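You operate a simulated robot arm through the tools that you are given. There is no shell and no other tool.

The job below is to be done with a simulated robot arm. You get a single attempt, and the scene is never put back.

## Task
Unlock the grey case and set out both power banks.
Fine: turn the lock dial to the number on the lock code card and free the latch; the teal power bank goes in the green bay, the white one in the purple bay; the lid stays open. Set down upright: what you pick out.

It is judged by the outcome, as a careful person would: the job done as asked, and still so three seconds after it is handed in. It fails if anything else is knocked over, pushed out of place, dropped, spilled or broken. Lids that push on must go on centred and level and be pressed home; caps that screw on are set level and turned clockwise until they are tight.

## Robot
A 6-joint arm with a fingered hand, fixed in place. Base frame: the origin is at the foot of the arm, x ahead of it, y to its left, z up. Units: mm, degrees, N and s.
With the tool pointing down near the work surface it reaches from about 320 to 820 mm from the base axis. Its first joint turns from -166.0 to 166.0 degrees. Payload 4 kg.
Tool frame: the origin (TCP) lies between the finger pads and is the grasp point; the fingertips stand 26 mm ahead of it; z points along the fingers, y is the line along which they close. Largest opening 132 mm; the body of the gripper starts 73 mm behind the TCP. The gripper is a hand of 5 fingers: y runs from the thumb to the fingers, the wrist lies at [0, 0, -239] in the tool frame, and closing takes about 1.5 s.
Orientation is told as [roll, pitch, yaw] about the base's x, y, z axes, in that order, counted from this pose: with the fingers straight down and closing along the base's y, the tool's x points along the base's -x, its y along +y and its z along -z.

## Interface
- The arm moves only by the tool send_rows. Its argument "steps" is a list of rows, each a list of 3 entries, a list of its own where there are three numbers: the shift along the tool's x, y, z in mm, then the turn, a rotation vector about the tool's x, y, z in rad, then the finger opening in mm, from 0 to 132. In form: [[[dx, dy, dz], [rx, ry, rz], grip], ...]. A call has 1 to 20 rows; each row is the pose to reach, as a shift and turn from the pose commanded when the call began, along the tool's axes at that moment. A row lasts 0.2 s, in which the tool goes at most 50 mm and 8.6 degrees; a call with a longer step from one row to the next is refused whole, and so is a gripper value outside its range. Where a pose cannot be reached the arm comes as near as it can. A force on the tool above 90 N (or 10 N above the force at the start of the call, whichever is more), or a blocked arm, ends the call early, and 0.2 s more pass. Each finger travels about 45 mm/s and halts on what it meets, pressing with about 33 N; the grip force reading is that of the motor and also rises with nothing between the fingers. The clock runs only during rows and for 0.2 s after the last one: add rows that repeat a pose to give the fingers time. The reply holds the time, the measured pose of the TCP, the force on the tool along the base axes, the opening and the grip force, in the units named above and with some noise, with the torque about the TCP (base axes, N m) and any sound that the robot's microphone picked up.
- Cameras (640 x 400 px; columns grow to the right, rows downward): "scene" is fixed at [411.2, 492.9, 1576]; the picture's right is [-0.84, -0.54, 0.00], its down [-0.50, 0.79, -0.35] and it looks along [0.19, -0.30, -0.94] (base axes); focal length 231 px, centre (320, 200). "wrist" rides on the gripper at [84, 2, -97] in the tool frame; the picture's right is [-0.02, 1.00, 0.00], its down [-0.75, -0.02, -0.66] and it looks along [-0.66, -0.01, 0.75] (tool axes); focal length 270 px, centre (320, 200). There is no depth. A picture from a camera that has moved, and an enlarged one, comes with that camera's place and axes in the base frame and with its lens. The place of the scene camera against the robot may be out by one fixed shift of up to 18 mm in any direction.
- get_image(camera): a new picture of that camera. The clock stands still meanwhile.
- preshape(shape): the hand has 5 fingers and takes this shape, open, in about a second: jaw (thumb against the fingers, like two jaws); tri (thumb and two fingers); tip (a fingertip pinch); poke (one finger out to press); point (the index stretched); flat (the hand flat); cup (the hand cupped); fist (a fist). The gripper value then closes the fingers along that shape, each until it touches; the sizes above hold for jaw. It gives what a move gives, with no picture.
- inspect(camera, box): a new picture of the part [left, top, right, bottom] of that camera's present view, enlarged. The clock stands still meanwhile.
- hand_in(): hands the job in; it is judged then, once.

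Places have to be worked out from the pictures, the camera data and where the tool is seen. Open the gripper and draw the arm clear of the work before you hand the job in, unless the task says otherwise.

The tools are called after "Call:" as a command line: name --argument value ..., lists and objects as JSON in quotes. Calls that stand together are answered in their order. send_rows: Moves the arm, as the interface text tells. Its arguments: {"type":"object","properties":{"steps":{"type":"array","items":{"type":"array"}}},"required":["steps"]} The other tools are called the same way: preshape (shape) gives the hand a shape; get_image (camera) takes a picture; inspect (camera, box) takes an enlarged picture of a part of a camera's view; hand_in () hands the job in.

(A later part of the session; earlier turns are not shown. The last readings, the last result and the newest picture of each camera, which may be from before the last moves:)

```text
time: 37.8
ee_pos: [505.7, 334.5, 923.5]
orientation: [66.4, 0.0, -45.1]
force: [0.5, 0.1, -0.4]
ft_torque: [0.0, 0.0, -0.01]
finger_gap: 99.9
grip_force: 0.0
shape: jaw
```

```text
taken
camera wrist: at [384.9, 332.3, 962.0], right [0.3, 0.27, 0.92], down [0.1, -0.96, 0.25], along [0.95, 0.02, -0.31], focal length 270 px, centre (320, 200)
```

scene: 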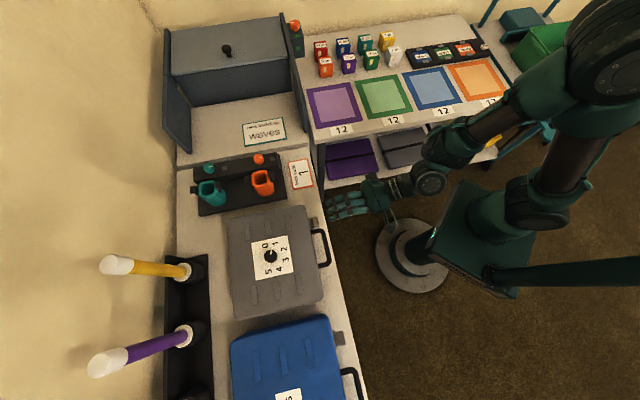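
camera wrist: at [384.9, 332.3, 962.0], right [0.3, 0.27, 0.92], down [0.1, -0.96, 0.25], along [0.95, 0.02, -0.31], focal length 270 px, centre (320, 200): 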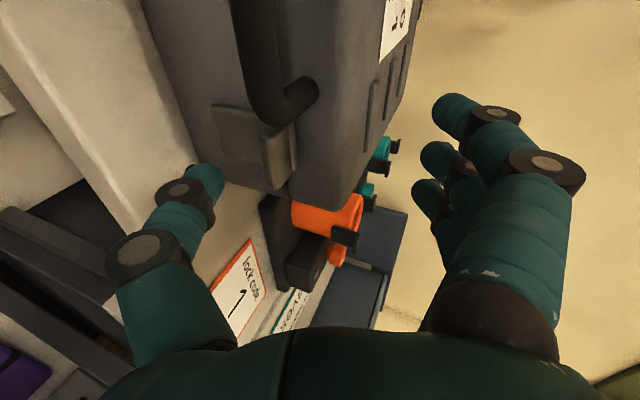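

Thumb tip is at about (u 592, z 860), under and in front of the lip. I slide it forward 26 mm under the lip, then lift in steps.

Call:
send_rows --steps '[[[0, 4, 9], [0, 0, 0], 100], [[0, 8, 18], [0, 0, 0], 100], [[0, 10.4, 23.8], [0, 0, 0], 100], [[0, 10.4, 23.8], [0, 0, 0], 100]]'

Call:
get_image --camera "wrist"

```text
time: 38.8
ee_pos: [523.2, 352.6, 922.9]
orientation: [66.4, -0.2, -45.1]
force: [0.3, -0.2, 0.1]
ft_torque: [0.0, 0.0, -0.04]
finger_gap: 100.4
grip_force: 0.2
shape: jaw
```

```text
taken
camera wrist: at [402.8, 350.7, 962.0], right [0.3, 0.27, 0.92], down [0.1, -0.96, 0.25], along [0.95, 0.02, -0.31], focal length 270 px, centre (320, 200)
```

wrist: 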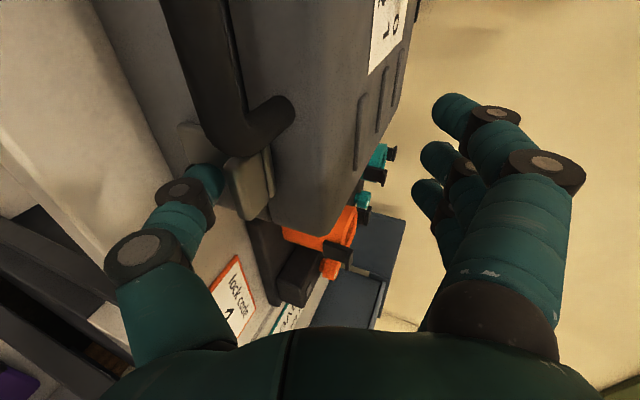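

The thumb is under the lip without contact. I lift straight up in small steps.

Call:
send_rows --steps '[[[0, 4.6, -2], [0, 0, 0], 100], [[0, 9.2, -4], [0, 0, 0], 100], [[0, 12.8, -5.6], [0, 0, 0], 100], [[0, 16.5, -7.2], [0, 0, 0], 100], [[0, 20, -8.8], [0, 0, 0], 100], [[0, 20, -8.8], [0, 0, 0], 100]]'

Call:
get_image --camera "wrist"

```text
time: 40.2
ee_pos: [522.4, 351.9, 943.9]
orientation: [66.3, -0.1, -45.0]
force: [2.3, 0.8, -12.3]
ft_torque: [0.18, -0.26, 0.05]
finger_gap: 100.8
grip_force: 0.1
shape: jaw
```

```text
taken
camera wrist: at [403.4, 350.1, 982.5], right [0.3, 0.27, 0.92], down [0.1, -0.96, 0.25], along [0.95, 0.02, -0.31], focal length 270 px, centre (320, 200)
```

wrist: 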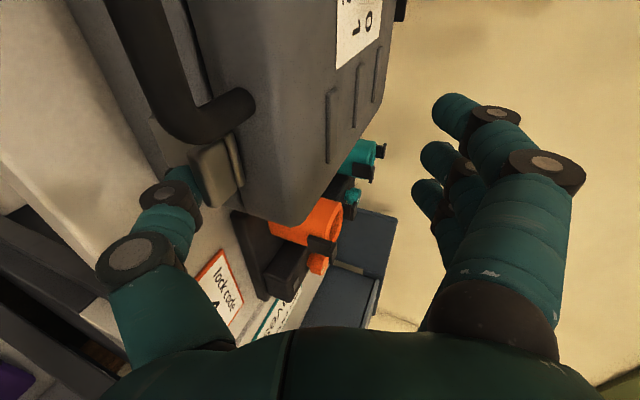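

Contact with the lip's underside: about 12 N. I continue lifting.

Call:
send_rows --steps '[[[0, 1.8, -0.8], [0, 0, 0], 100], [[0, 3.7, -1.6], [0, 0, 0], 100], [[0, 5.5, -2.4], [0, 0, 0], 100], [[0, 7.3, -3.2], [0, 0, 0], 100], [[0, 9.2, -4], [0, 0, 0], 100], [[0, 9.2, -4], [0, 0, 0], 100]]'

Call:
get_image --camera "wrist"

```text
time: 41.6
ee_pos: [522.2, 350.5, 954.3]
orientation: [66.4, -0.3, -45.1]
force: [-2.1, -1.9, -16.7]
ft_torque: [0.01, -0.02, 0.03]
finger_gap: 101.6
grip_force: 0.0
shape: jaw
```

```text
taken
camera wrist: at [403.3, 349.8, 993.0], right [0.3, 0.27, 0.92], down [0.1, -0.96, 0.25], along [0.95, 0.02, -0.31], focal length 270 px, centre (320, 200)
```

wrist: 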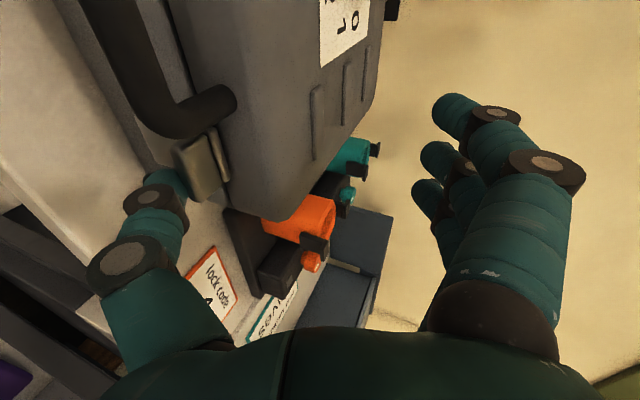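

The lip hasn't moved yet; the thumb is flexing at about 17 N. I lift a bit more to build force.

Call:
send_rows --steps '[[[0, 2.7, -1.2], [0, 0, 0], 100], [[0, 5.5, -2.4], [0, 0, 0], 100], [[0, 8.2, -3.6], [0, 0, 0], 100], [[0, 11, -4.8], [0, 0, 0], 100], [[0, 11, -4.8], [0, 0, 0], 100]]'

Call:
get_image --camera "wrist"

```text
time: 42.8
ee_pos: [523.6, 350.5, 967.0]
orientation: [66.4, -0.2, -45.1]
force: [-10.2, -11.1, -9.0]
ft_torque: [-0.69, 0.69, 0.01]
finger_gap: 101.9
grip_force: 0.0
shape: jaw
```

```text
taken
camera wrist: at [403.1, 349.7, 1005.8], right [0.3, 0.27, 0.92], down [0.1, -0.96, 0.25], along [0.95, 0.02, -0.31], focal length 270 px, centre (320, 200)
```

wrist: 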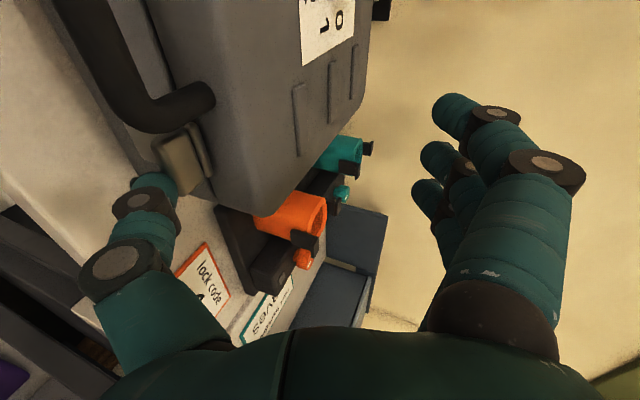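

No movement and no sound, so maybe the dial isn't set precisely enough. I check the dial from the overhead camera at high zoom before trying anything else.

Call:
inspect --camera "scene" --box '[248, 232, 296, 280]'

Call:
inspect --camera "scene" --box '[255, 330, 315, 400]'

```text
8.33 times, centred on (272, 256) of scene
camera zoom: at [411.2, 492.9, 1576.0], right [-0.84, -0.54, 0.0], down [-0.5, 0.79, -0.35], along [0.19, -0.3, -0.94], focal length 1922 px, centre (720, -267)
```

zoom: 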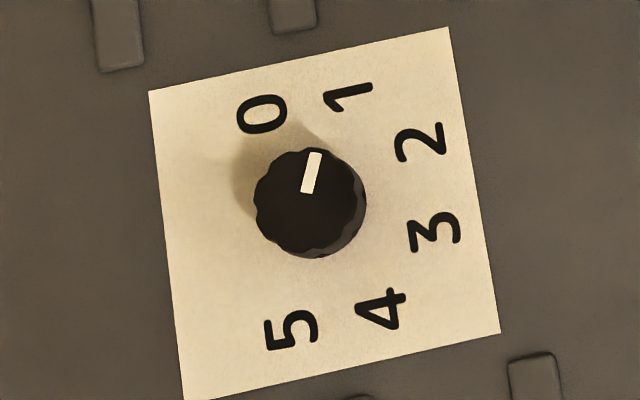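

```text
5.71 times, centred on (285, 365) of scene
camera zoom: at [411.2, 492.9, 1576.0], right [-0.84, -0.54, 0.0], down [-0.5, 0.79, -0.35], along [0.19, -0.3, -0.94], focal length 1318 px, centre (520, -743)
```

zoom: 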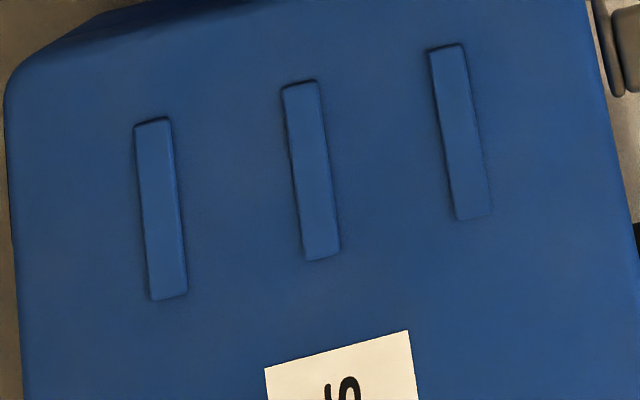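

Call:
inspect --camera "scene" --box '[264, 248, 278, 262]'

```text
16.00 times, centred on (271, 255) of scene
camera zoom: at [411.2, 492.9, 1576.0], right [-0.84, -0.54, 0.0], down [-0.5, 0.79, -0.35], along [0.19, -0.3, -0.94], focal length 3690 px, centre (1104, -680)
```

zoom: 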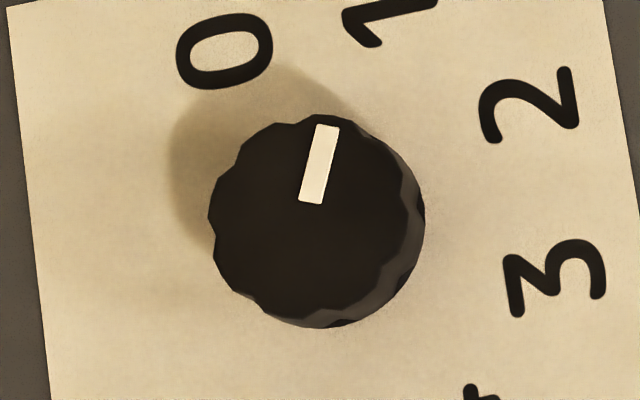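

The pointer is within about 1.5° of the 1 mark, so the dial is fine. The thumb simply flexed; I lower it and open to the full 132 so the thumb sits at its stop and can lift stiffly.

Call:
send_rows --steps '[[[0, -14, 6], [0, 0, 0], 100], [[0, -27.5, 12], [0, 0, 0], 110], [[0, -27.5, 12], [0, 0, 0], 120], [[0, -27.5, 12], [0, 0, 0], 132], [[0, -25.5, 16.6], [0, 0, 0], 132], [[0, -25.5, 16.6], [0, 0, 0], 132]]'

Call:
get_image --camera "wrist"

```text
time: 44.2
ee_pos: [527.2, 355.1, 937.2]
orientation: [66.5, -0.2, -45.1]
force: [-0.6, 0.2, 0.4]
ft_torque: [0.01, 0.02, -0.01]
finger_gap: 131.6
grip_force: 0.1
shape: jaw
```

```text
taken
camera wrist: at [406.5, 353.0, 974.7], right [0.3, 0.27, 0.92], down [0.1, -0.96, 0.25], along [0.95, 0.02, -0.31], focal length 270 px, centre (320, 200)
```

wrist: 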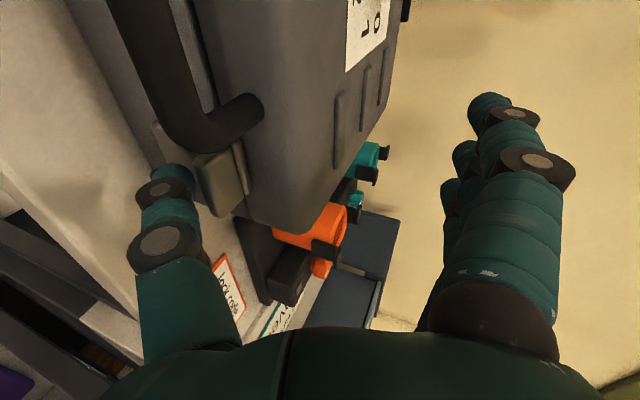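

Thumb is fully open and below the lip (tip around u 611, z 853). I lift and watch the force.

Call:
send_rows --steps '[[[0, 9.2, -4], [0, 0, 0], 132], [[0, 16.5, -7.2], [0, 0, 0], 132], [[0, 20, -8.8], [0, 0, 0], 132], [[0, 23, -10], [0, 0, 0], 132], [[0, 25.6, -11.2], [0, 0, 0], 132], [[0, 28.4, -12.4], [0, 0, 0], 132]]'

Call:
get_image --camera "wrist"

```text
time: 45.6
ee_pos: [526.3, 355.5, 966.6]
orientation: [66.2, -0.2, -45.1]
force: [-4.1, -2.6, -13.9]
ft_torque: [0.0, 0.1, 0.0]
finger_gap: 132.0
grip_force: 0.1
shape: jaw
```

```text
taken
camera wrist: at [406.5, 354.0, 1005.7], right [0.3, 0.27, 0.92], down [0.1, -0.96, 0.25], along [0.95, 0.02, -0.31], focal length 270 px, centre (320, 200)
```

wrist: 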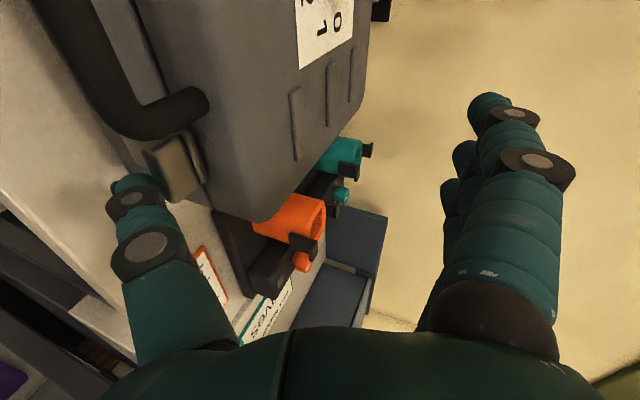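

The thumb just flexes at ~14 N. I zoom in on the latch's side from here to understand how it's hinged.

Call:
inspect --camera "wrist" --box '[100, 90, 240, 230]'

Call:
inspect --camera "scene" --box '[290, 200, 350, 260]'

Call:
inspect --camera "scene" --box '[310, 310, 370, 400]'

```text
2.86 times, centred on (170, 160) of wrist
camera zoom: at [406.5, 354.0, 1005.7], right [0.3, 0.27, 0.92], down [0.1, -0.96, 0.25], along [0.95, 0.02, -0.31], focal length 772 px, centre (749, 314)
```

zoom: 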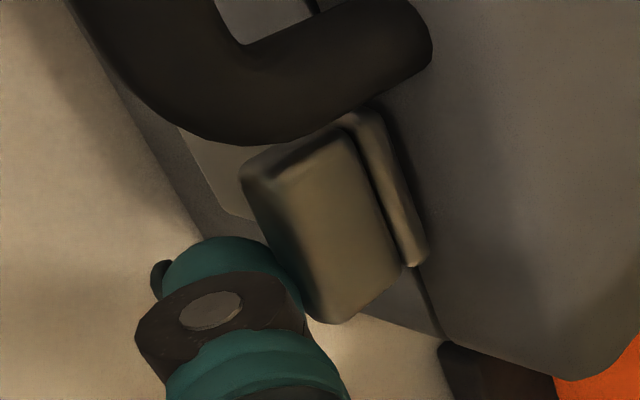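

```text
6.67 times, centred on (320, 230) of scene
camera zoom: at [411.2, 492.9, 1576.0], right [-0.84, -0.54, 0.0], down [-0.5, 0.79, -0.35], along [0.19, -0.3, -0.94], focal length 1537 px, centre (320, 0)
```

zoom: 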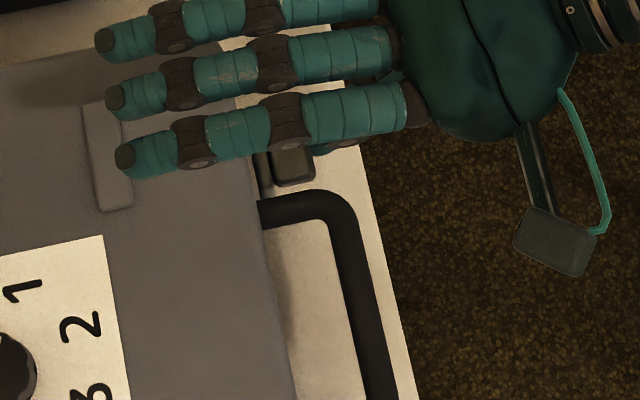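

```text
4.44 times, centred on (340, 355) of scene
camera zoom: at [411.2, 492.9, 1576.0], right [-0.84, -0.54, 0.0], down [-0.5, 0.79, -0.35], along [0.19, -0.3, -0.94], focal length 1025 px, centre (231, -489)
```

zoom: 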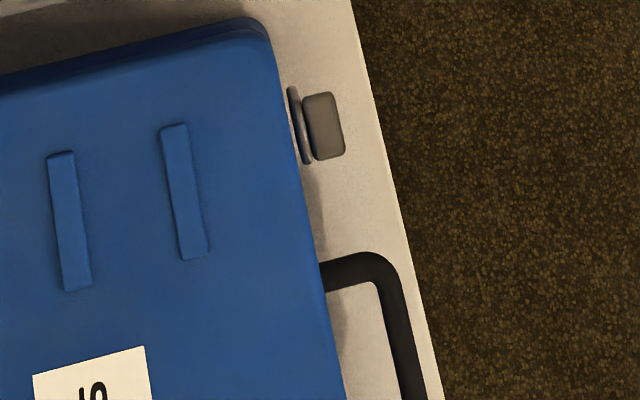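

The lip is a solid block on the plate near its top. I'll exit below the lip and roll the hand a further 90°, so the thumb can lift with its stiff sideways direction.

Call:
send_rows --steps '[[[0, -12.8, 5.6], [0, 0, 0], 132], [[0, -22.9, 10], [0, 0, 0], 132], [[0, -30.9, -8.3], [0, 0, 0], 132], [[0, -38.9, -26.6], [0, 0, 0], 132], [[0, -18, -41.2], [0, 0, 0], 132], [[0, 14, -55.2], [0, 0, 0], 120], [[0, 39, -60.6], [0, 0, 0], 100], [[0, 39, -60.6], [0, 0, 0.14], 100], [[0, 39, -60.6], [0, 0, 0.28], 100], [[0, 39, -60.6], [0, 0, 0.42], 100], [[0, 39, -60.6], [0, 0, 0.56], 100], [[0, 39, -60.6], [0, 0, 0.7], 100], [[0, 39, -60.6], [0, 0, 0.84], 100], [[0, 39, -60.6], [0, 0, 0.98], 100], [[0, 39, -60.6], [0, 0, 1.12], 100], [[0, 39, -60.6], [0, 0, 1.26], 100], [[0, 39, -60.6], [0, 0, 1.4], 100], [[0, 39, -60.6], [0, 0, 1.54], 100], [[0, 39, -60.6], [0, 0, 1.571], 100]]'

Call:
get_image --camera "wrist"

Call:
get_image --camera "scene"

```text
time: 49.6
ee_pos: [498.7, 326.5, 1026.9]
orientation: [0.1, 66.5, -135.0]
force: [-0.7, 0.2, 0.0]
ft_torque: [0.01, 0.0, 0.0]
finger_gap: 100.5
grip_force: 0.0
shape: jaw
```

```text
taken
camera wrist: at [462.5, 287.9, 1142.7], right [0.7, -0.71, -0.02], down [-0.65, -0.63, -0.43], along [0.29, 0.31, -0.9], focal length 270 px, centre (320, 200)
```

wrist: 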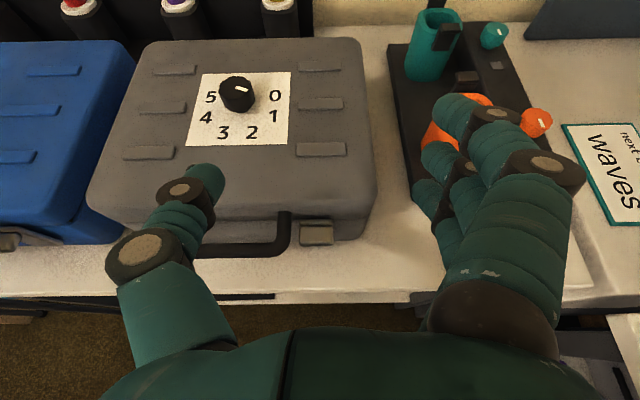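

```text
taken
```

scene: 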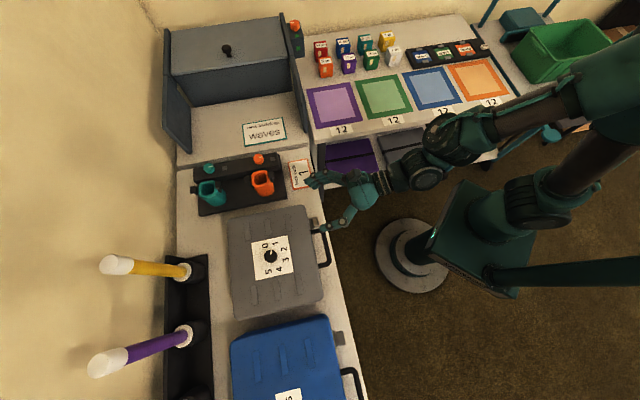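

The roll worked; now the thumb is on the left, fingers right, camera on top. I shift sideways over to v −172, steepen the tilt to about 50°, and descend in front of the lip so the thumb tip ends below it.

Call:
send_rows --steps '[[[-4, 25, -9], [0, -0.07, 0], 100], [[-8, 50, -18], [0, -0.14, 0], 100], [[-45, 50, -5], [0, -0.21, 0], 100], [[-80, 50, 10], [0, -0.287, 0], 100], [[-115, 50, 30], [0, -0.287, 0], 100], [[-149, 50, 53.6], [0, -0.287, 0], 100], [[-149, 50, 53.6], [0, -0.287, 0], 100]]'

Call:
get_image --camera "wrist"

```text
time: 51.2
ee_pos: [526.2, 283.3, 868.4]
orientation: [0.2, 50.0, -135.0]
force: [-0.2, -0.2, -0.2]
ft_torque: [0.02, 0.0, -0.01]
finger_gap: 100.4
grip_force: 0.0
shape: jaw
```

```text
taken
camera wrist: at [515.4, 269.4, 994.1], right [0.7, -0.72, -0.01], down [-0.71, -0.69, -0.15], along [0.1, 0.12, -0.99], focal length 270 px, centre (320, 200)
```

wrist: 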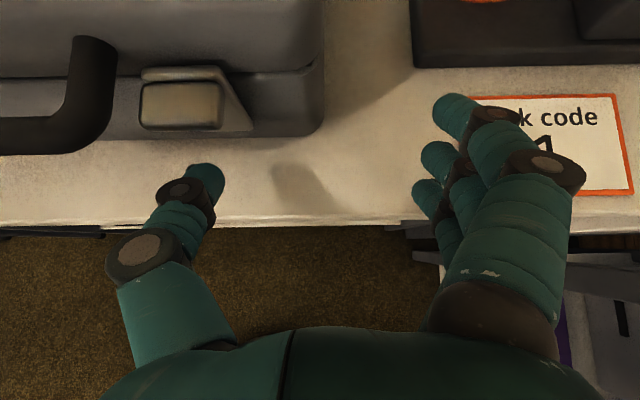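

Clear view: the lip spans about u 601–618 and the thumb tip is at u 590, v −114, below it. I move 22 mm in under the lip, then lift gradually.

Call:
send_rows --steps '[[[7, 2, 8.5], [0, 0, 0], 100], [[14.1, 3, 16.9], [0, 0, 0], 100], [[14.1, 3, 16.9], [0, 0, 0], 100], [[18, 3, 13.7], [0, 0, 0], 100], [[21.8, 3, 10.5], [0, 0, 0], 100], [[24, 3, 8.5], [0, 0, 0], 100], [[24, 3, 8.5], [0, 0, 0], 100]]'

Call:
get_image --camera "wrist"

```text
time: 52.8
ee_pos: [544.5, 297.6, 882.6]
orientation: [0.1, 49.8, -135.0]
force: [-5.9, -6.7, -14.3]
ft_torque: [-0.67, -0.55, 0.58]
finger_gap: 100.2
grip_force: 0.0
shape: jaw
```

```text
taken
camera wrist: at [533.3, 283.0, 1007.8], right [0.7, -0.72, -0.01], down [-0.71, -0.69, -0.15], along [0.1, 0.11, -0.99], focal length 270 px, centre (320, 200)
```

wrist: 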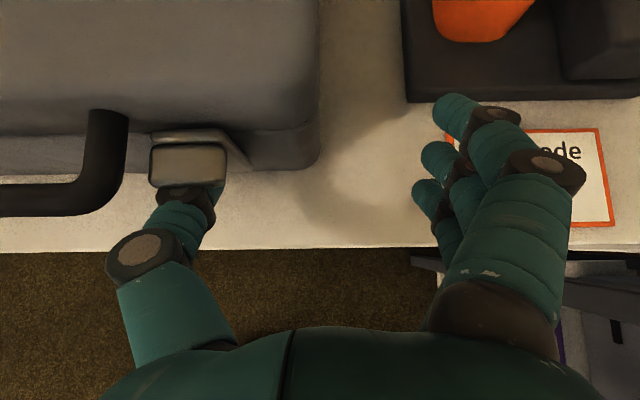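

Stiff contact under the lip at 14 N. I continue lifting in small steps.

Call:
send_rows --steps '[[[1.5, 0, -1.3], [0, 0, 0], 100], [[3, 0, -2.6], [0, 0, 0], 100], [[4.6, 0, -3.9], [0, 0, 0], 100], [[6.1, 0, -5.1], [0, 0, 0], 100], [[6.1, 0, -5.1], [0, 0, 0], 100]]'

Call:
get_image --camera "wrist"

```text
time: 54.0
ee_pos: [542.8, 296.5, 885.3]
orientation: [0.0, 49.3, -135.0]
force: [-8.7, -1.0, -59.6]
ft_torque: [-2.78, -2.24, 0.45]
finger_gap: 100.9
grip_force: 0.0
shape: jaw
```

```text
taken
camera wrist: at [532.6, 283.3, 1011.2], right [0.7, -0.72, -0.02], down [-0.71, -0.69, -0.14], along [0.09, 0.11, -0.99], focal length 270 px, centre (320, 200)
```

wrist: 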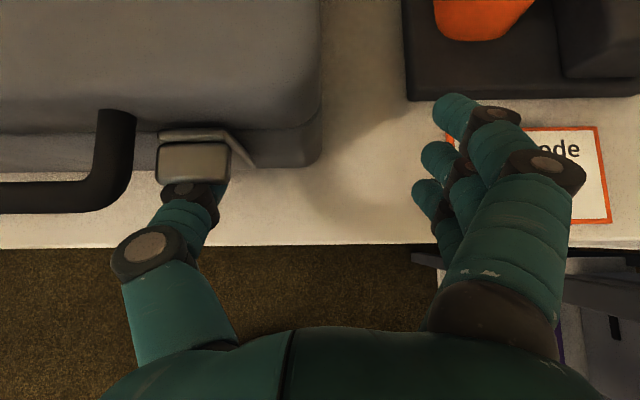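

Even at 60 N upward the lip seems not to move. I zoom in to see whether anything shifted under this load.

Call:
inspect --camera "wrist" --box '[90, 80, 290, 230]'

Call:
inspect --camera "scene" --box '[290, 200, 340, 260]'

```text
2.67 times, centred on (190, 155) of wrist
camera zoom: at [532.6, 283.3, 1011.2], right [0.7, -0.72, -0.02], down [-0.71, -0.69, -0.14], along [0.09, 0.11, -0.99], focal length 721 px, centre (667, 320)
```

zoom: 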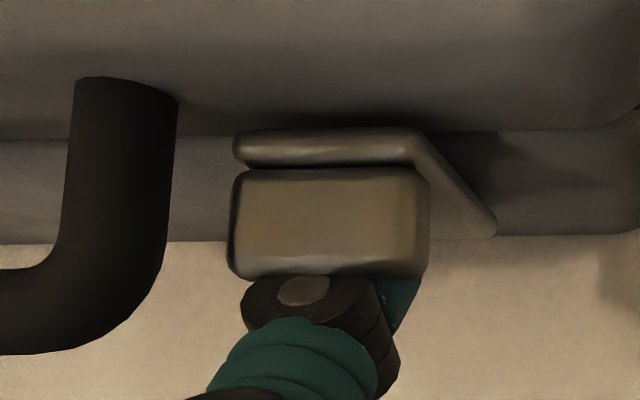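

```text
6.67 times, centred on (315, 230) of scene
camera zoom: at [411.2, 492.9, 1576.0], right [-0.84, -0.54, 0.0], down [-0.5, 0.79, -0.35], along [0.19, -0.3, -0.94], focal length 1537 px, centre (353, 0)
```

zoom: 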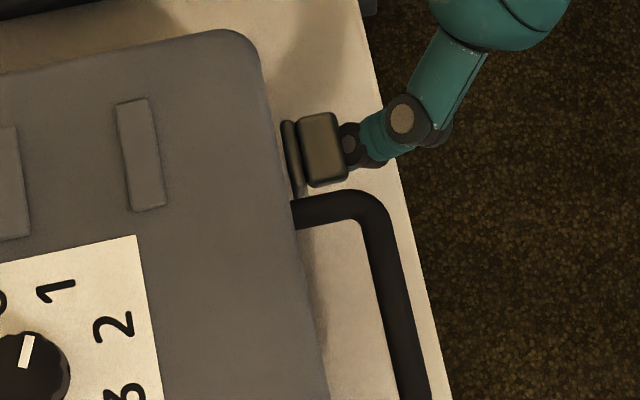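

The latch is unmoved at 60 N up or 90 N down, so the lip may just be part of the lid's hardware. I test whether the lid is already free: lower the thumb, slide it under the handle bar and lift gently.

Call:
send_rows --steps '[[[-5, 0, 4.5], [0, 0, 0], 100], [[-12, 0, 10], [0, 0, 0], 100], [[-12, -31, 10], [0, 0, 0], 100], [[-12, -62, 10], [0, 0, 0], 100], [[-12, -62, 10], [0, 0, 0], 100]]'

Call:
get_image --camera "wrist"

```text
time: 55.2
ee_pos: [502.1, 341.9, 876.3]
orientation: [0.3, 50.1, -135.0]
force: [6.3, -2.9, -0.4]
ft_torque: [0.04, 0.04, 0.02]
finger_gap: 101.3
grip_force: 0.0
shape: jaw
```

```text
taken
camera wrist: at [489.9, 328.1, 1001.7], right [0.7, -0.72, -0.01], down [-0.71, -0.69, -0.16], along [0.1, 0.12, -0.99], focal length 270 px, centre (320, 200)
```

wrist: 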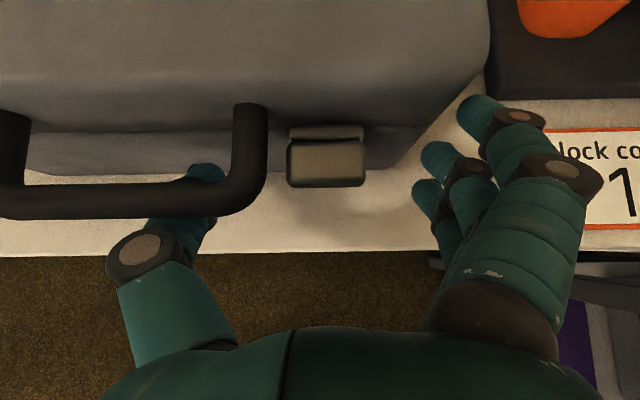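

The thumb is under the handle bar; the index is lightly touching the case's side (6 N), so I shift 10 mm away and then lift gently.

Call:
send_rows --steps '[[[0, 10, 0], [0, 0, 0], 100], [[3.8, 10, -3.2], [0, 0, 0], 100], [[7.7, 10, -6.4], [0, 0, 0], 100], [[10.7, 10, -9], [0, 0, 0], 100], [[13.8, 10, -11.6], [0, 0, 0], 100], [[16.8, 10, -14.1], [0, 0, 0], 100], [[16.8, 10, -14.1], [0, 0, 0], 100]]'

Call:
get_image --camera "wrist"

```text
time: 56.8
ee_pos: [504.5, 332.3, 890.1]
orientation: [0.1, 49.1, -134.9]
force: [-11.8, -3.0, -62.3]
ft_torque: [-2.57, -2.8, 0.51]
finger_gap: 101.4
grip_force: 0.1
shape: jaw
```

```text
taken
camera wrist: at [495.5, 319.9, 1016.9], right [0.7, -0.72, -0.01], down [-0.71, -0.69, -0.14], along [0.09, 0.11, -0.99], focal length 270 px, centre (320, 200)
```

wrist: 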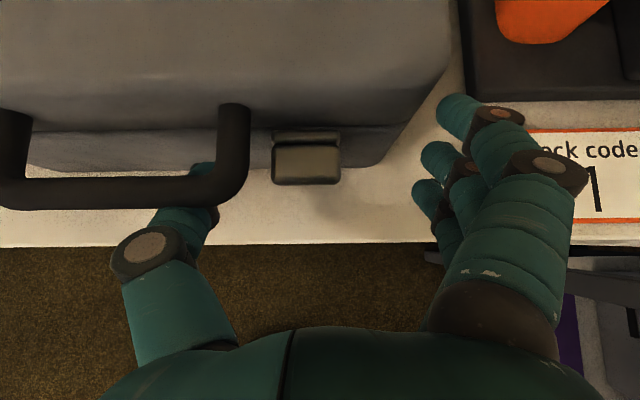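

The lid is still held at 62 N, so the latch does lock it. I release, back out, and next test pushing the lip inward with the thumb tip.

Call:
send_rows --steps '[[[-12, 0, 10], [0, 0, 0], 100], [[-23, 0, 19.3], [0, 0, 0], 100], [[-41, 0, -2.1], [0, 0, 0], 100], [[-41, 27, -2.1], [0, 0, 0], 100], [[-41, 53, -2.1], [0, 0, 0], 100], [[-14.2, 53, -24.6], [0, 0, 0], 100], [[-14.2, 53, -24.6], [0, 0, 0], 100]]'

Call:
get_image --camera "wrist"

```text
time: 58.4
ee_pos: [525.2, 278.3, 900.2]
orientation: [0.1, 49.9, -135.1]
force: [-0.1, -0.2, 0.0]
ft_torque: [0.02, 0.02, -0.02]
finger_gap: 100.2
grip_force: 0.0
shape: jaw
```

```text
taken
camera wrist: at [513.1, 264.1, 1026.2], right [0.7, -0.72, -0.01], down [-0.71, -0.69, -0.15], along [0.1, 0.12, -0.99], focal length 270 px, centre (320, 200)
```

wrist: 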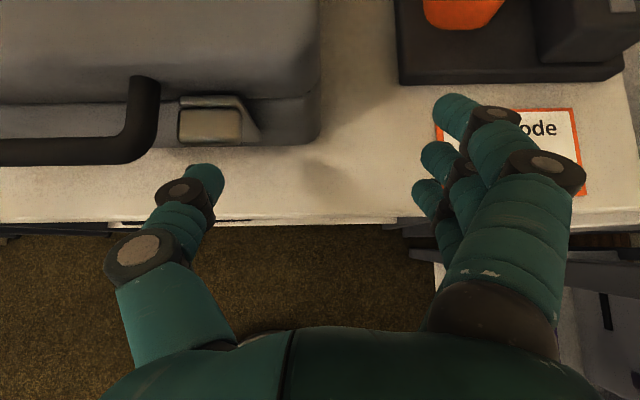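

The thumb tip lines up with the lip's front. I push inward slowly.

Call:
send_rows --steps '[[[7.7, 0, 9.2], [0, 0, 0], 100], [[11, 0, 13], [0, 0, 0], 100], [[13, 0, 15.3], [0, 0, 0], 100], [[14.8, 0, 17.6], [0, 0, 0], 100], [[16.7, 0, 19.9], [0, 0, 0], 100], [[16.7, 0, 19.9], [0, 0, 0], 100]]'

Call:
inspect --camera "wrist" --box '[90, 50, 290, 200]'

```text
time: 59.2
ee_pos: [534.0, 287.0, 894.2]
orientation: [0.3, 48.8, -134.9]
force: [-8.4, -8.2, -4.4]
ft_torque: [-0.35, -0.09, 0.9]
finger_gap: 100.3
grip_force: 0.1
shape: jaw
stopped in row 3: the force on the tool passed its limit at 95 N (the readings are from after the stop); the commanded pose is now the measured one
```

```text
2.67 times, centred on (190, 125) of wrist
camera zoom: at [524.8, 273.9, 1021.0], right [0.7, -0.72, -0.01], down [-0.71, -0.69, -0.13], along [0.09, 0.1, -0.99], focal length 721 px, centre (667, 400)
```

zoom: 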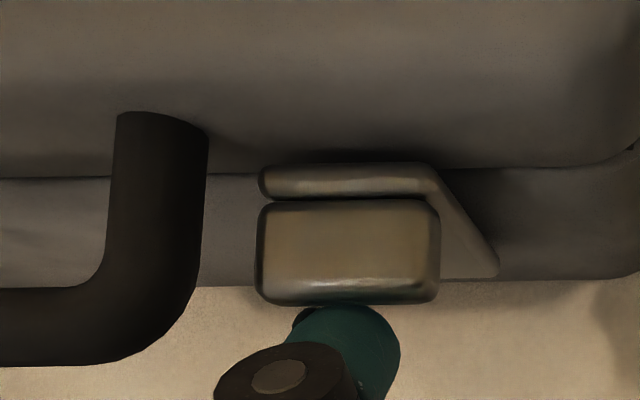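

Inward is rigid too (95 N), and the case itself stays put. I'll pinch the lip between thumb (below) and fingers (above) to test pulling it outward and sideways; first back off and roll the hand back 90°.

Call:
send_rows --steps '[[[5, 0, -25], [0, 0, 0], 100], [[20, -10, -50], [0, 0, 0], 100], [[25.6, -25, -62], [0, 0, -0.14], 100], [[25.6, -40, -62], [0, 0, -0.28], 100], [[25.6, -40, -62], [0, 0, -0.42], 100], [[25.6, -40, -62], [0, 0, -0.56], 100], [[25.6, -40, -62], [0, 0, -0.7], 100], [[25.6, -40, -62], [0, 0, -0.84], 100], [[25.6, -40, -62], [0, 0, -0.98], 100], [[25.6, -40, -62], [0, 0, -1.12], 100], [[25.6, -40, -62], [0, 0, -1.26], 100], [[25.6, -40, -62], [0, 0, -1.4], 100], [[25.6, -40, -62], [0, 0, -1.54], 100], [[25.6, -40, -62], [0, 0, -1.571], 100], [[25.6, -40, -62], [0, 0, -1.571], 100]]'

Call:
get_image --camera "wrist"

Call:
get_image --camera "scene"

```text
time: 62.4
ee_pos: [487.2, 293.6, 956.4]
orientation: [49.0, -0.2, -45.1]
force: [0.2, -0.2, -0.1]
ft_torque: [-0.02, -0.02, -0.02]
finger_gap: 100.1
grip_force: 0.1
shape: jaw
```

```text
taken
camera wrist: at [376.6, 303.9, 1019.8], right [0.48, 0.45, 0.76], down [0.17, -0.89, 0.42], along [0.86, -0.07, -0.5], focal length 270 px, centre (320, 200)
```

wrist: 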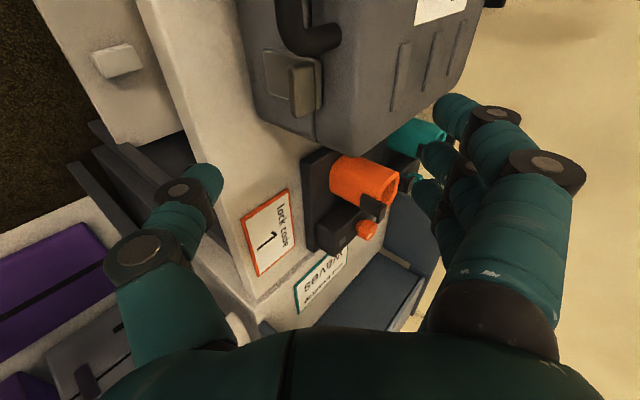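

```text
taken
```

scene: 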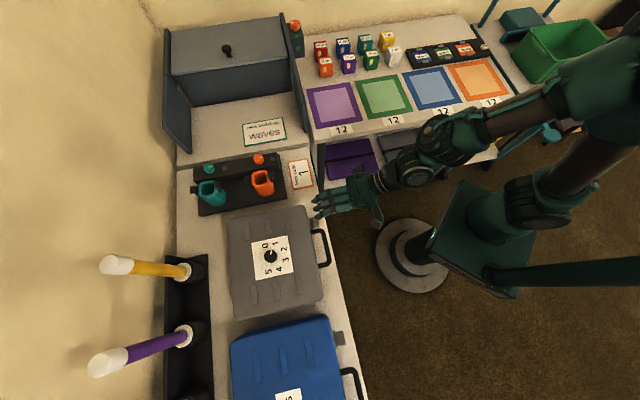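

Call:
inspect --camera "wrist" --box '[245, 30, 345, 130]'

Call:
inspect --camera "scene" --box '[222, 200, 336, 320]'

```text
4.00 times, centred on (295, 80) of wrist
camera zoom: at [376.6, 303.9, 1019.8], right [0.48, 0.45, 0.76], down [0.17, -0.89, 0.42], along [0.86, -0.07, -0.5], focal length 1081 px, centre (420, 680)
```

zoom: 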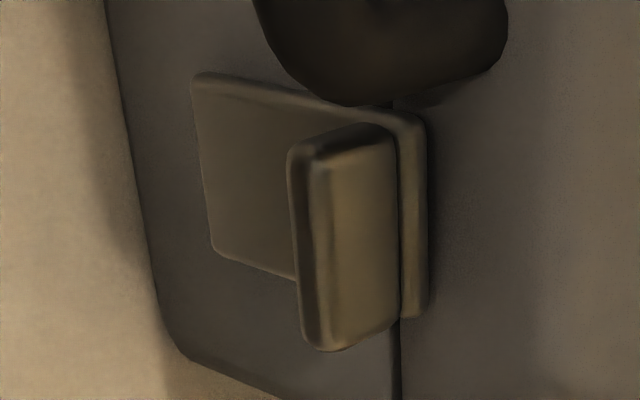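

```text
3.33 times, centred on (279, 260) of scene
camera zoom: at [411.2, 492.9, 1576.0], right [-0.84, -0.54, 0.0], down [-0.5, 0.79, -0.35], along [0.19, -0.3, -0.94], focal length 769 px, centre (457, 0)
```

zoom: 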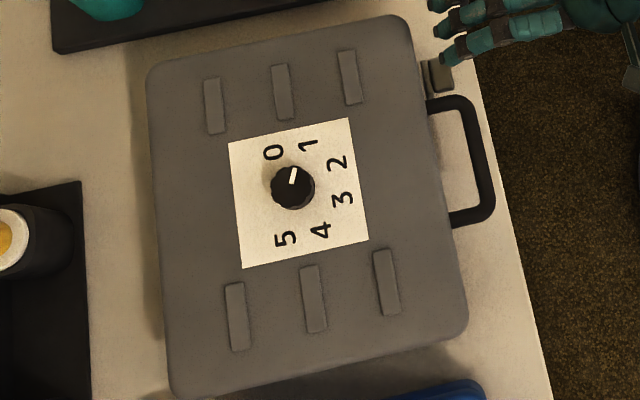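

The case hasn't moved and the latch still looks closed. I approach to pinch the lip: thumb below, fingers above.

Call:
send_rows --steps '[[[1, -10, 11], [-0.1, 0, 0], 100], [[2, -20, 22], [-0.2, 0, 0], 100], [[3, -30, 34], [-0.297, 0, 0], 100], [[3, -40, 45.4], [-0.297, 0, 0], 100], [[3, -40, 45.4], [-0.297, 0, 0], 100]]'

Call:
get_image --camera "wrist"

```text
time: 63.6
ee_pos: [489.8, 302.0, 895.5]
orientation: [66.2, -0.3, -45.1]
force: [0.3, 0.3, 0.1]
ft_torque: [0.04, 0.01, -0.01]
finger_gap: 100.2
grip_force: 0.0
shape: jaw
```

```text
taken
camera wrist: at [369.8, 300.6, 935.8], right [0.3, 0.27, 0.91], down [0.1, -0.96, 0.26], along [0.95, 0.01, -0.31], focal length 270 px, centre (320, 200)
```

wrist: 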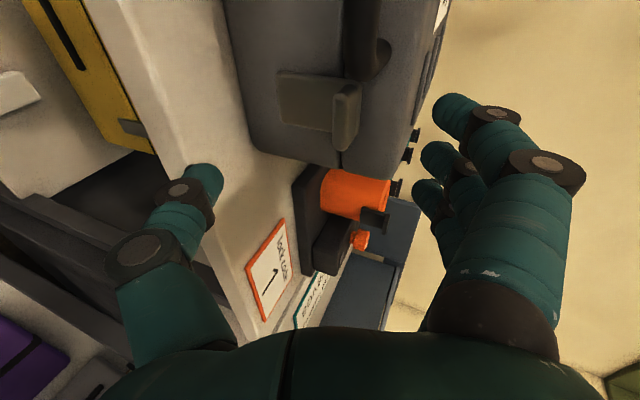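

Good: the lip lies between thumb and fingers. I move forward 28 mm and close on it.

Call:
send_rows --steps '[[[0, 5.6, 12.8], [0, 0, 0], 100], [[0, 11.3, 25.6], [0, 0, 0], 90], [[0, 11.3, 25.6], [0, 0, 0], 60], [[0, 11.3, 25.6], [0, 0, 0], 40], [[0, 11.3, 25.6], [0, 0, 0], 20], [[0, 11.3, 25.6], [0, 0, 0], 5], [[0, 11.3, 25.6], [0, 0, 0], 5], [[0, 11.3, 25.6], [0, 0, 0], 5], [[0, 11.3, 25.6], [0, 0, 0], 5]]'

Call:
get_image --camera "wrist"

```text
time: 65.6
ee_pos: [508.5, 319.8, 895.6]
orientation: [66.0, -0.1, -45.2]
force: [0.0, -3.5, -5.0]
ft_torque: [0.23, 0.27, -0.19]
finger_gap: 0.4
grip_force: 33.6
shape: jaw
```

```text
taken
camera wrist: at [388.6, 319.0, 935.3], right [0.3, 0.27, 0.91], down [0.1, -0.96, 0.26], along [0.95, 0.01, -0.32], focal length 270 px, centre (320, 200)
```

wrist: 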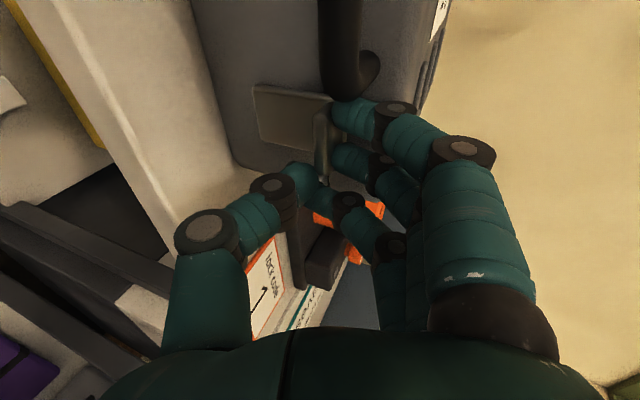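

The thumb slipped past the lip's end (it's about 10 mm too far to the side). I open, shift 11 mm toward the handle and close again.

Call:
send_rows --steps '[[[0, 0, 0], [0, 0, 0], 30], [[0, 0, 0], [0, 0, 0], 60], [[0, 0, 0], [0, 0, 0], 80], [[0, 0, 0], [0, 0, 0], 80], [[11, 0, 0], [0, 0, 0], 80], [[11, 0, 0], [0, 0, 0], 50], [[11, 0, 0], [0, 0, 0], 30], [[11, 0, 0], [0, 0, 0], 10], [[11, 0, 0], [0, 0, 0], 2], [[11, 0, 0], [0, 0, 0], 2], [[11, 0, 0], [0, 0, 0], 2]]'

Call:
get_image --camera "wrist"

Call:
inspect --camera "wrist" --box '[240, 60, 440, 230]'

```text
time: 68.0
ee_pos: [501.5, 326.9, 896.5]
orientation: [65.9, -0.1, -45.2]
force: [0.5, -1.9, -1.9]
ft_torque: [0.26, 0.19, -0.11]
finger_gap: 6.7
grip_force: 32.8
shape: jaw
```

```text
taken
camera wrist: at [380.8, 327.0, 935.5], right [0.3, 0.27, 0.91], down [0.1, -0.96, 0.26], along [0.95, 0.01, -0.32], focal length 270 px, centre (320, 200)
```

wrist: 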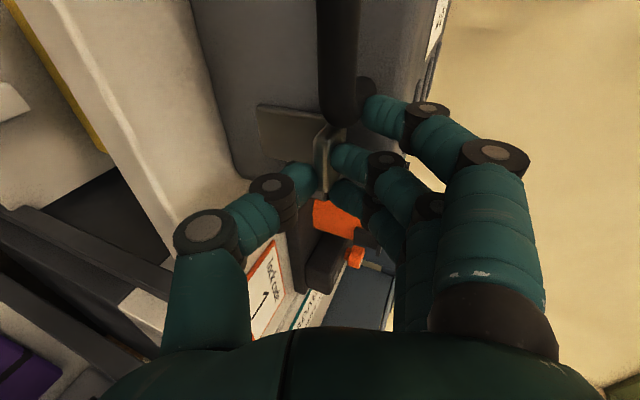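

```text
2.35 times, centred on (340, 145) of wrist
camera zoom: at [380.8, 327.0, 935.5], right [0.3, 0.27, 0.91], down [0.1, -0.96, 0.26], along [0.95, 0.01, -0.32], focal length 636 px, centre (273, 329)
```

zoom: 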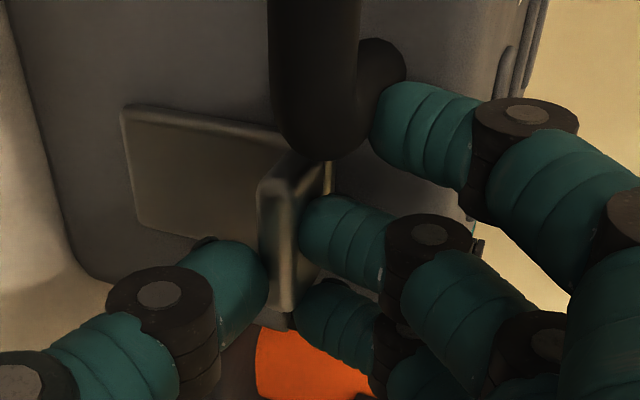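

Now the lip is pinched between thumb and middle finger. I pull outward in small steps.

Call:
send_rows --steps '[[[0, -1.2, -2.7], [0, 0, 0], 2], [[0, -2.4, -5.5], [0, 0, 0], 2], [[0, -3.7, -8.2], [0, 0, 0], 2], [[0, -4.5, -10], [0, 0, 0], 2], [[0, -4.5, -10], [0, 0, 0], 2]]'

Call:
inspect --camera "wrist" --box '[240, 60, 440, 230]'

```text
time: 69.2
ee_pos: [493.9, 320.2, 896.9]
orientation: [66.2, -0.2, -45.2]
force: [15.0, 8.4, -1.9]
ft_torque: [0.28, 0.14, -0.28]
finger_gap: 3.4
grip_force: 32.8
shape: jaw
```

```text
2.35 times, centred on (340, 145) of wrist
camera zoom: at [373.8, 319.9, 935.8], right [0.3, 0.27, 0.91], down [0.1, -0.96, 0.26], along [0.95, 0.01, -0.31], focal length 636 px, centre (273, 329)
```

zoom: 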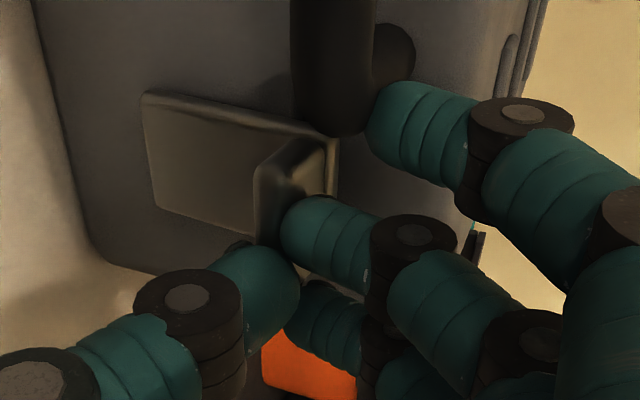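

Slipped at about 17 N with no motion. I re-grip deeper and test sideways both ways.

Call:
send_rows --steps '[[[0, 0, 0], [0, 0, 0], 40], [[0, 0, 0], [0, 0, 0], 60], [[0, 4.9, 11], [0, 0, 0], 60], [[0, 4.9, 11], [0, 0, 0], 30], [[0, 4.9, 11], [0, 0, 0], 10], [[0, 4.9, 11], [0, 0, 0], 2], [[0, 4.9, 11], [0, 0, 0], 2], [[0, 4.9, 11], [0, 0, 0], 2], [[-3, 4.9, 11], [0, 0, 0], 2], [[-6, 4.9, 11], [0, 0, 0], 2], [[-8, 4.9, 11], [0, 0, 0], 2]]'

Call:
inspect --camera "wrist" --box '[240, 60, 440, 230]'

Call:
send_rows --steps '[[[4, 0, 0], [0, 0, 0], 2], [[8, 0, 0], [0, 0, 0], 2], [[12, 0, 0], [0, 0, 0], 2], [[16, 0, 0], [0, 0, 0], 2], [[16, 0, 0], [0, 0, 0], 2]]'

Call:
inspect --camera "wrist" --box '[240, 60, 440, 230]'

```text
time: 71.6
ee_pos: [505.5, 324.7, 895.6]
orientation: [65.9, -0.2, -44.9]
force: [-30.0, 13.3, -7.1]
ft_torque: [0.44, 0.52, 0.38]
finger_gap: 6.0
grip_force: 33.1
shape: jaw
```

```text
2.35 times, centred on (340, 145) of wrist
camera zoom: at [386.2, 323.1, 935.2], right [0.3, 0.28, 0.91], down [0.1, -0.96, 0.26], along [0.95, 0.02, -0.32], focal length 636 px, centre (273, 329)
```

zoom: 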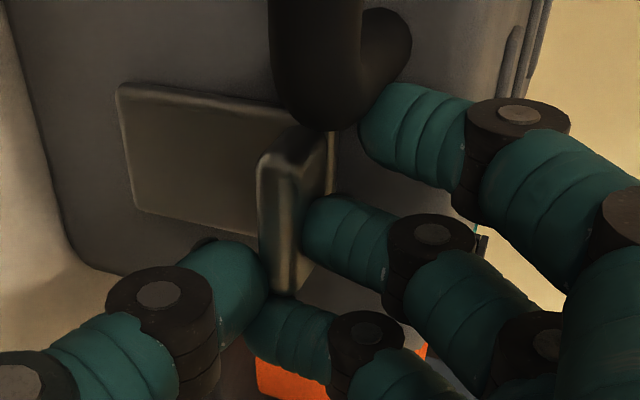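

```text
time: 72.8
ee_pos: [505.6, 326.8, 897.6]
orientation: [66.3, -1.0, -46.2]
force: [52.5, -72.7, -8.7]
ft_torque: [-0.01, 0.05, -1.41]
finger_gap: 7.0
grip_force: 33.3
shape: jaw
```

```text
2.35 times, centred on (340, 145) of wrist
camera zoom: at [383.2, 328.8, 934.3], right [0.29, 0.28, 0.92], down [0.08, -0.96, 0.26], along [0.95, 0.0, -0.3], focal length 636 px, centre (273, 329)
```

zoom: 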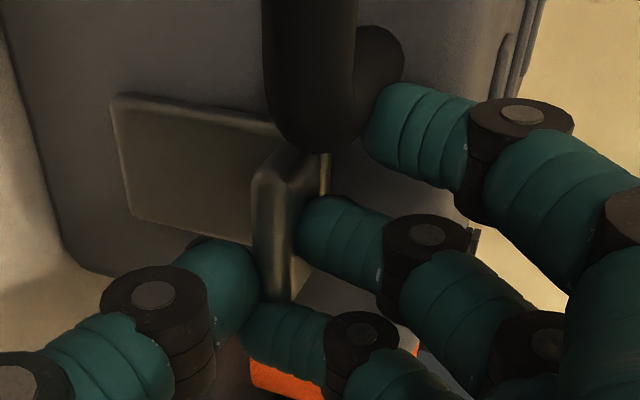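

Sideways is rigid too. Everything points to the lock not being released, so the dial setting may not have registered (no click was heard either). I let go, withdraw and turn back toward the dial.

Call:
send_rows --steps '[[[-8, 0, 0], [0, 0, 0], 40], [[-16, 0, 0], [0, 0, 0], 80], [[-16, 0, 0], [0, 0, 0], 100], [[-16, -10.2, -22.9], [0, 0, 0], 100], [[-16, 11.1, -48.8], [0, 0, 0], 100], [[-16, 47.7, -65], [0, 0, 0], 100], [[-16, 84.3, -81.3], [0, 0, 0], 100], [[-16, 84.3, -81.3], [0, 0, -0.14], 100], [[-16, 84.3, -81.3], [0, 0, -0.28], 100], [[-16, 84.3, -81.3], [0, 0, -0.42], 100], [[-16, 84.3, -81.3], [0, 0, -0.56], 100], [[-16, 84.3, -81.3], [0, 0, -0.7], 100], [[-16, 84.3, -81.3], [0, 0, -0.84], 100], [[-16, 84.3, -81.3], [0, 0, -0.98], 100], [[-16, 84.3, -81.3], [0, 0, -1.12], 100], [[-16, 84.3, -81.3], [0, 0, -1.26], 100], [[-16, 84.3, -81.3], [0, 0, -1.4], 100], [[-16, 84.3, -81.3], [0, 0, -1.54], 100], [[-16, 84.3, -81.3], [0, 0, -1.571], 100]]'

Call:
get_image --camera "wrist"

Call:
inspect --camera "scene" --box '[222, 200, 342, 320]'

```text
time: 76.8
ee_pos: [479.6, 296.1, 1007.9]
orientation: [-0.9, -66.0, 45.6]
force: [-0.3, 0.1, 0.0]
ft_torque: [-0.02, -0.02, -0.01]
finger_gap: 99.7
grip_force: 0.0
shape: jaw
```

```text
taken
camera wrist: at [393.5, 211.4, 967.6], right [-0.7, 0.71, 0.01], down [-0.2, -0.22, 0.95], along [0.68, 0.67, 0.3], focal length 270 px, centre (320, 200)
```

wrist: 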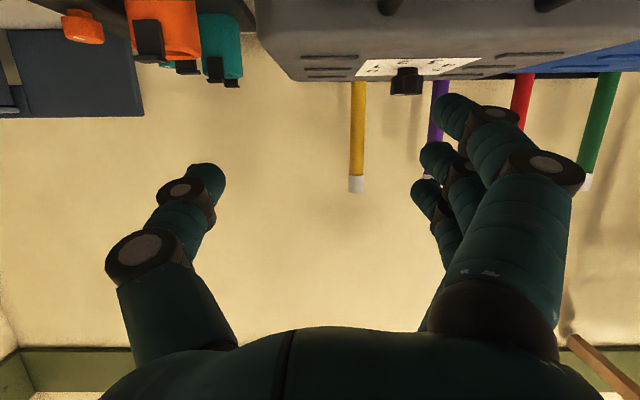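

```text
3.33 times, centred on (282, 260) of scene
camera zoom: at [411.2, 492.9, 1576.0], right [-0.84, -0.54, 0.0], down [-0.5, 0.79, -0.35], along [0.19, -0.3, -0.94], focal length 769 px, centre (447, 0)
```

zoom: 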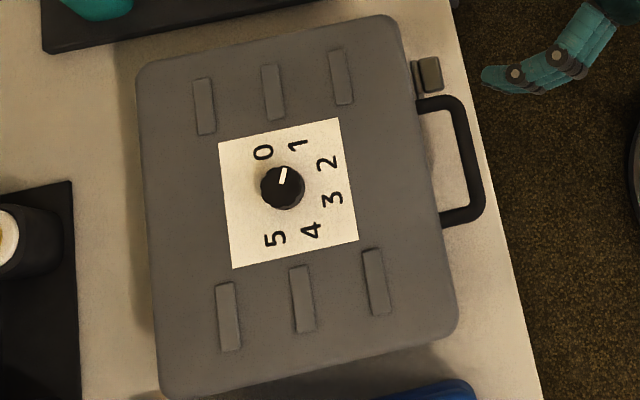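

The case is unmoved. I return above the dial with the hand vertical at yaw 45°.

Call:
send_rows --steps '[[[-27, 0, -12], [0, 0.1, 0], 100], [[-55, 0, -24], [0, 0.23, 0], 100], [[-67, 14, 3], [0, 0.36, 0], 100], [[-81.3, 30, 35], [0, 0.49, 0], 100], [[-95.5, 46, 67], [0, 0.62, 0], 100], [[-109.7, 62, 99], [0, 0.75, 0], 100], [[-124, 78, 131], [0, 0.88, 0], 100], [[-128.3, 94, 165], [0, 1.01, 0], 100], [[-121, 94, 168.4], [0, 1.14, 0], 100], [[-121, 94, 168.4], [0, 1.152, 0], 100]]'

Call:
get_image --camera "wrist"

```text
time: 79.0
ee_pos: [556.2, 506.9, 1048.7]
orientation: [-0.4, 0.0, 44.9]
force: [0.2, 0.0, 0.6]
ft_torque: [0.0, 0.01, 0.01]
finger_gap: 99.6
grip_force: 0.1
shape: jaw
```

```text
taken
camera wrist: at [497.4, 449.4, 1143.6], right [-0.69, 0.72, 0.0], down [0.54, 0.52, 0.66], along [0.48, 0.45, -0.75], focal length 270 px, centre (320, 200)
```

wrist: 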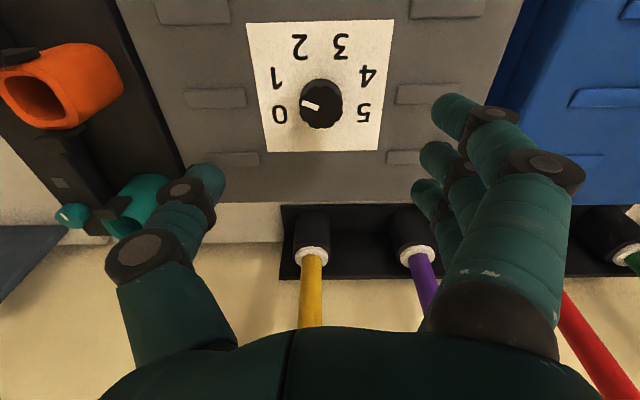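

The dial sits directly under the hand. I descend and grip it as before.

Call:
send_rows --steps '[[[0, -2, 35], [0, 0, 0], 80], [[0, -4.6, 70], [0, 0, 0], 70], [[0, -4.6, 92], [0, 0, 0], 70], [[0, -4.6, 102], [0, 0, 0], 70], [[0, -4.6, 102], [0, 0, 0], 50], [[0, -4.6, 102], [0, 0, 0], 30], [[0, -4.6, 102], [0, 0, 0], 20], [[0, -4.6, 102], [0, 0, 0], 20], [[0, -4.6, 102], [0, 0, 0], 20], [[0, -4.6, 102], [0, 0, 0], 20]]'

Call:
inspect --camera "wrist" --box '[220, 60, 440, 260]'

```text
time: 81.2
ee_pos: [562.0, 503.3, 945.9]
orientation: [-0.3, -0.2, 44.8]
force: [12.3, -4.5, 27.1]
ft_torque: [0.34, 0.31, 0.05]
finger_gap: 24.4
grip_force: 33.0
shape: jaw
```

```text
2.00 times, centred on (330, 160) of wrist
camera zoom: at [501.9, 445.9, 1041.4], right [-0.69, 0.72, 0.0], down [0.54, 0.52, 0.66], along [0.48, 0.45, -0.75], focal length 541 px, centre (300, 280)
```

zoom: 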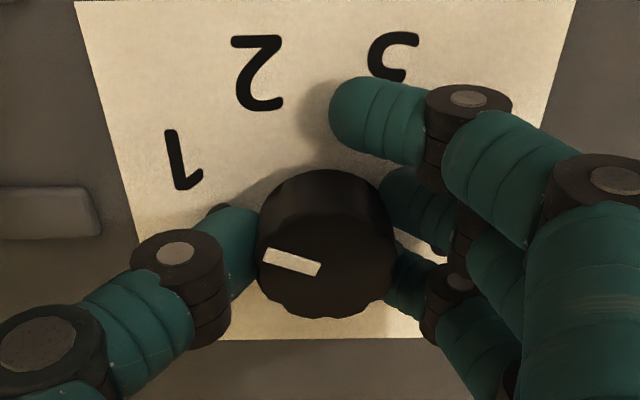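

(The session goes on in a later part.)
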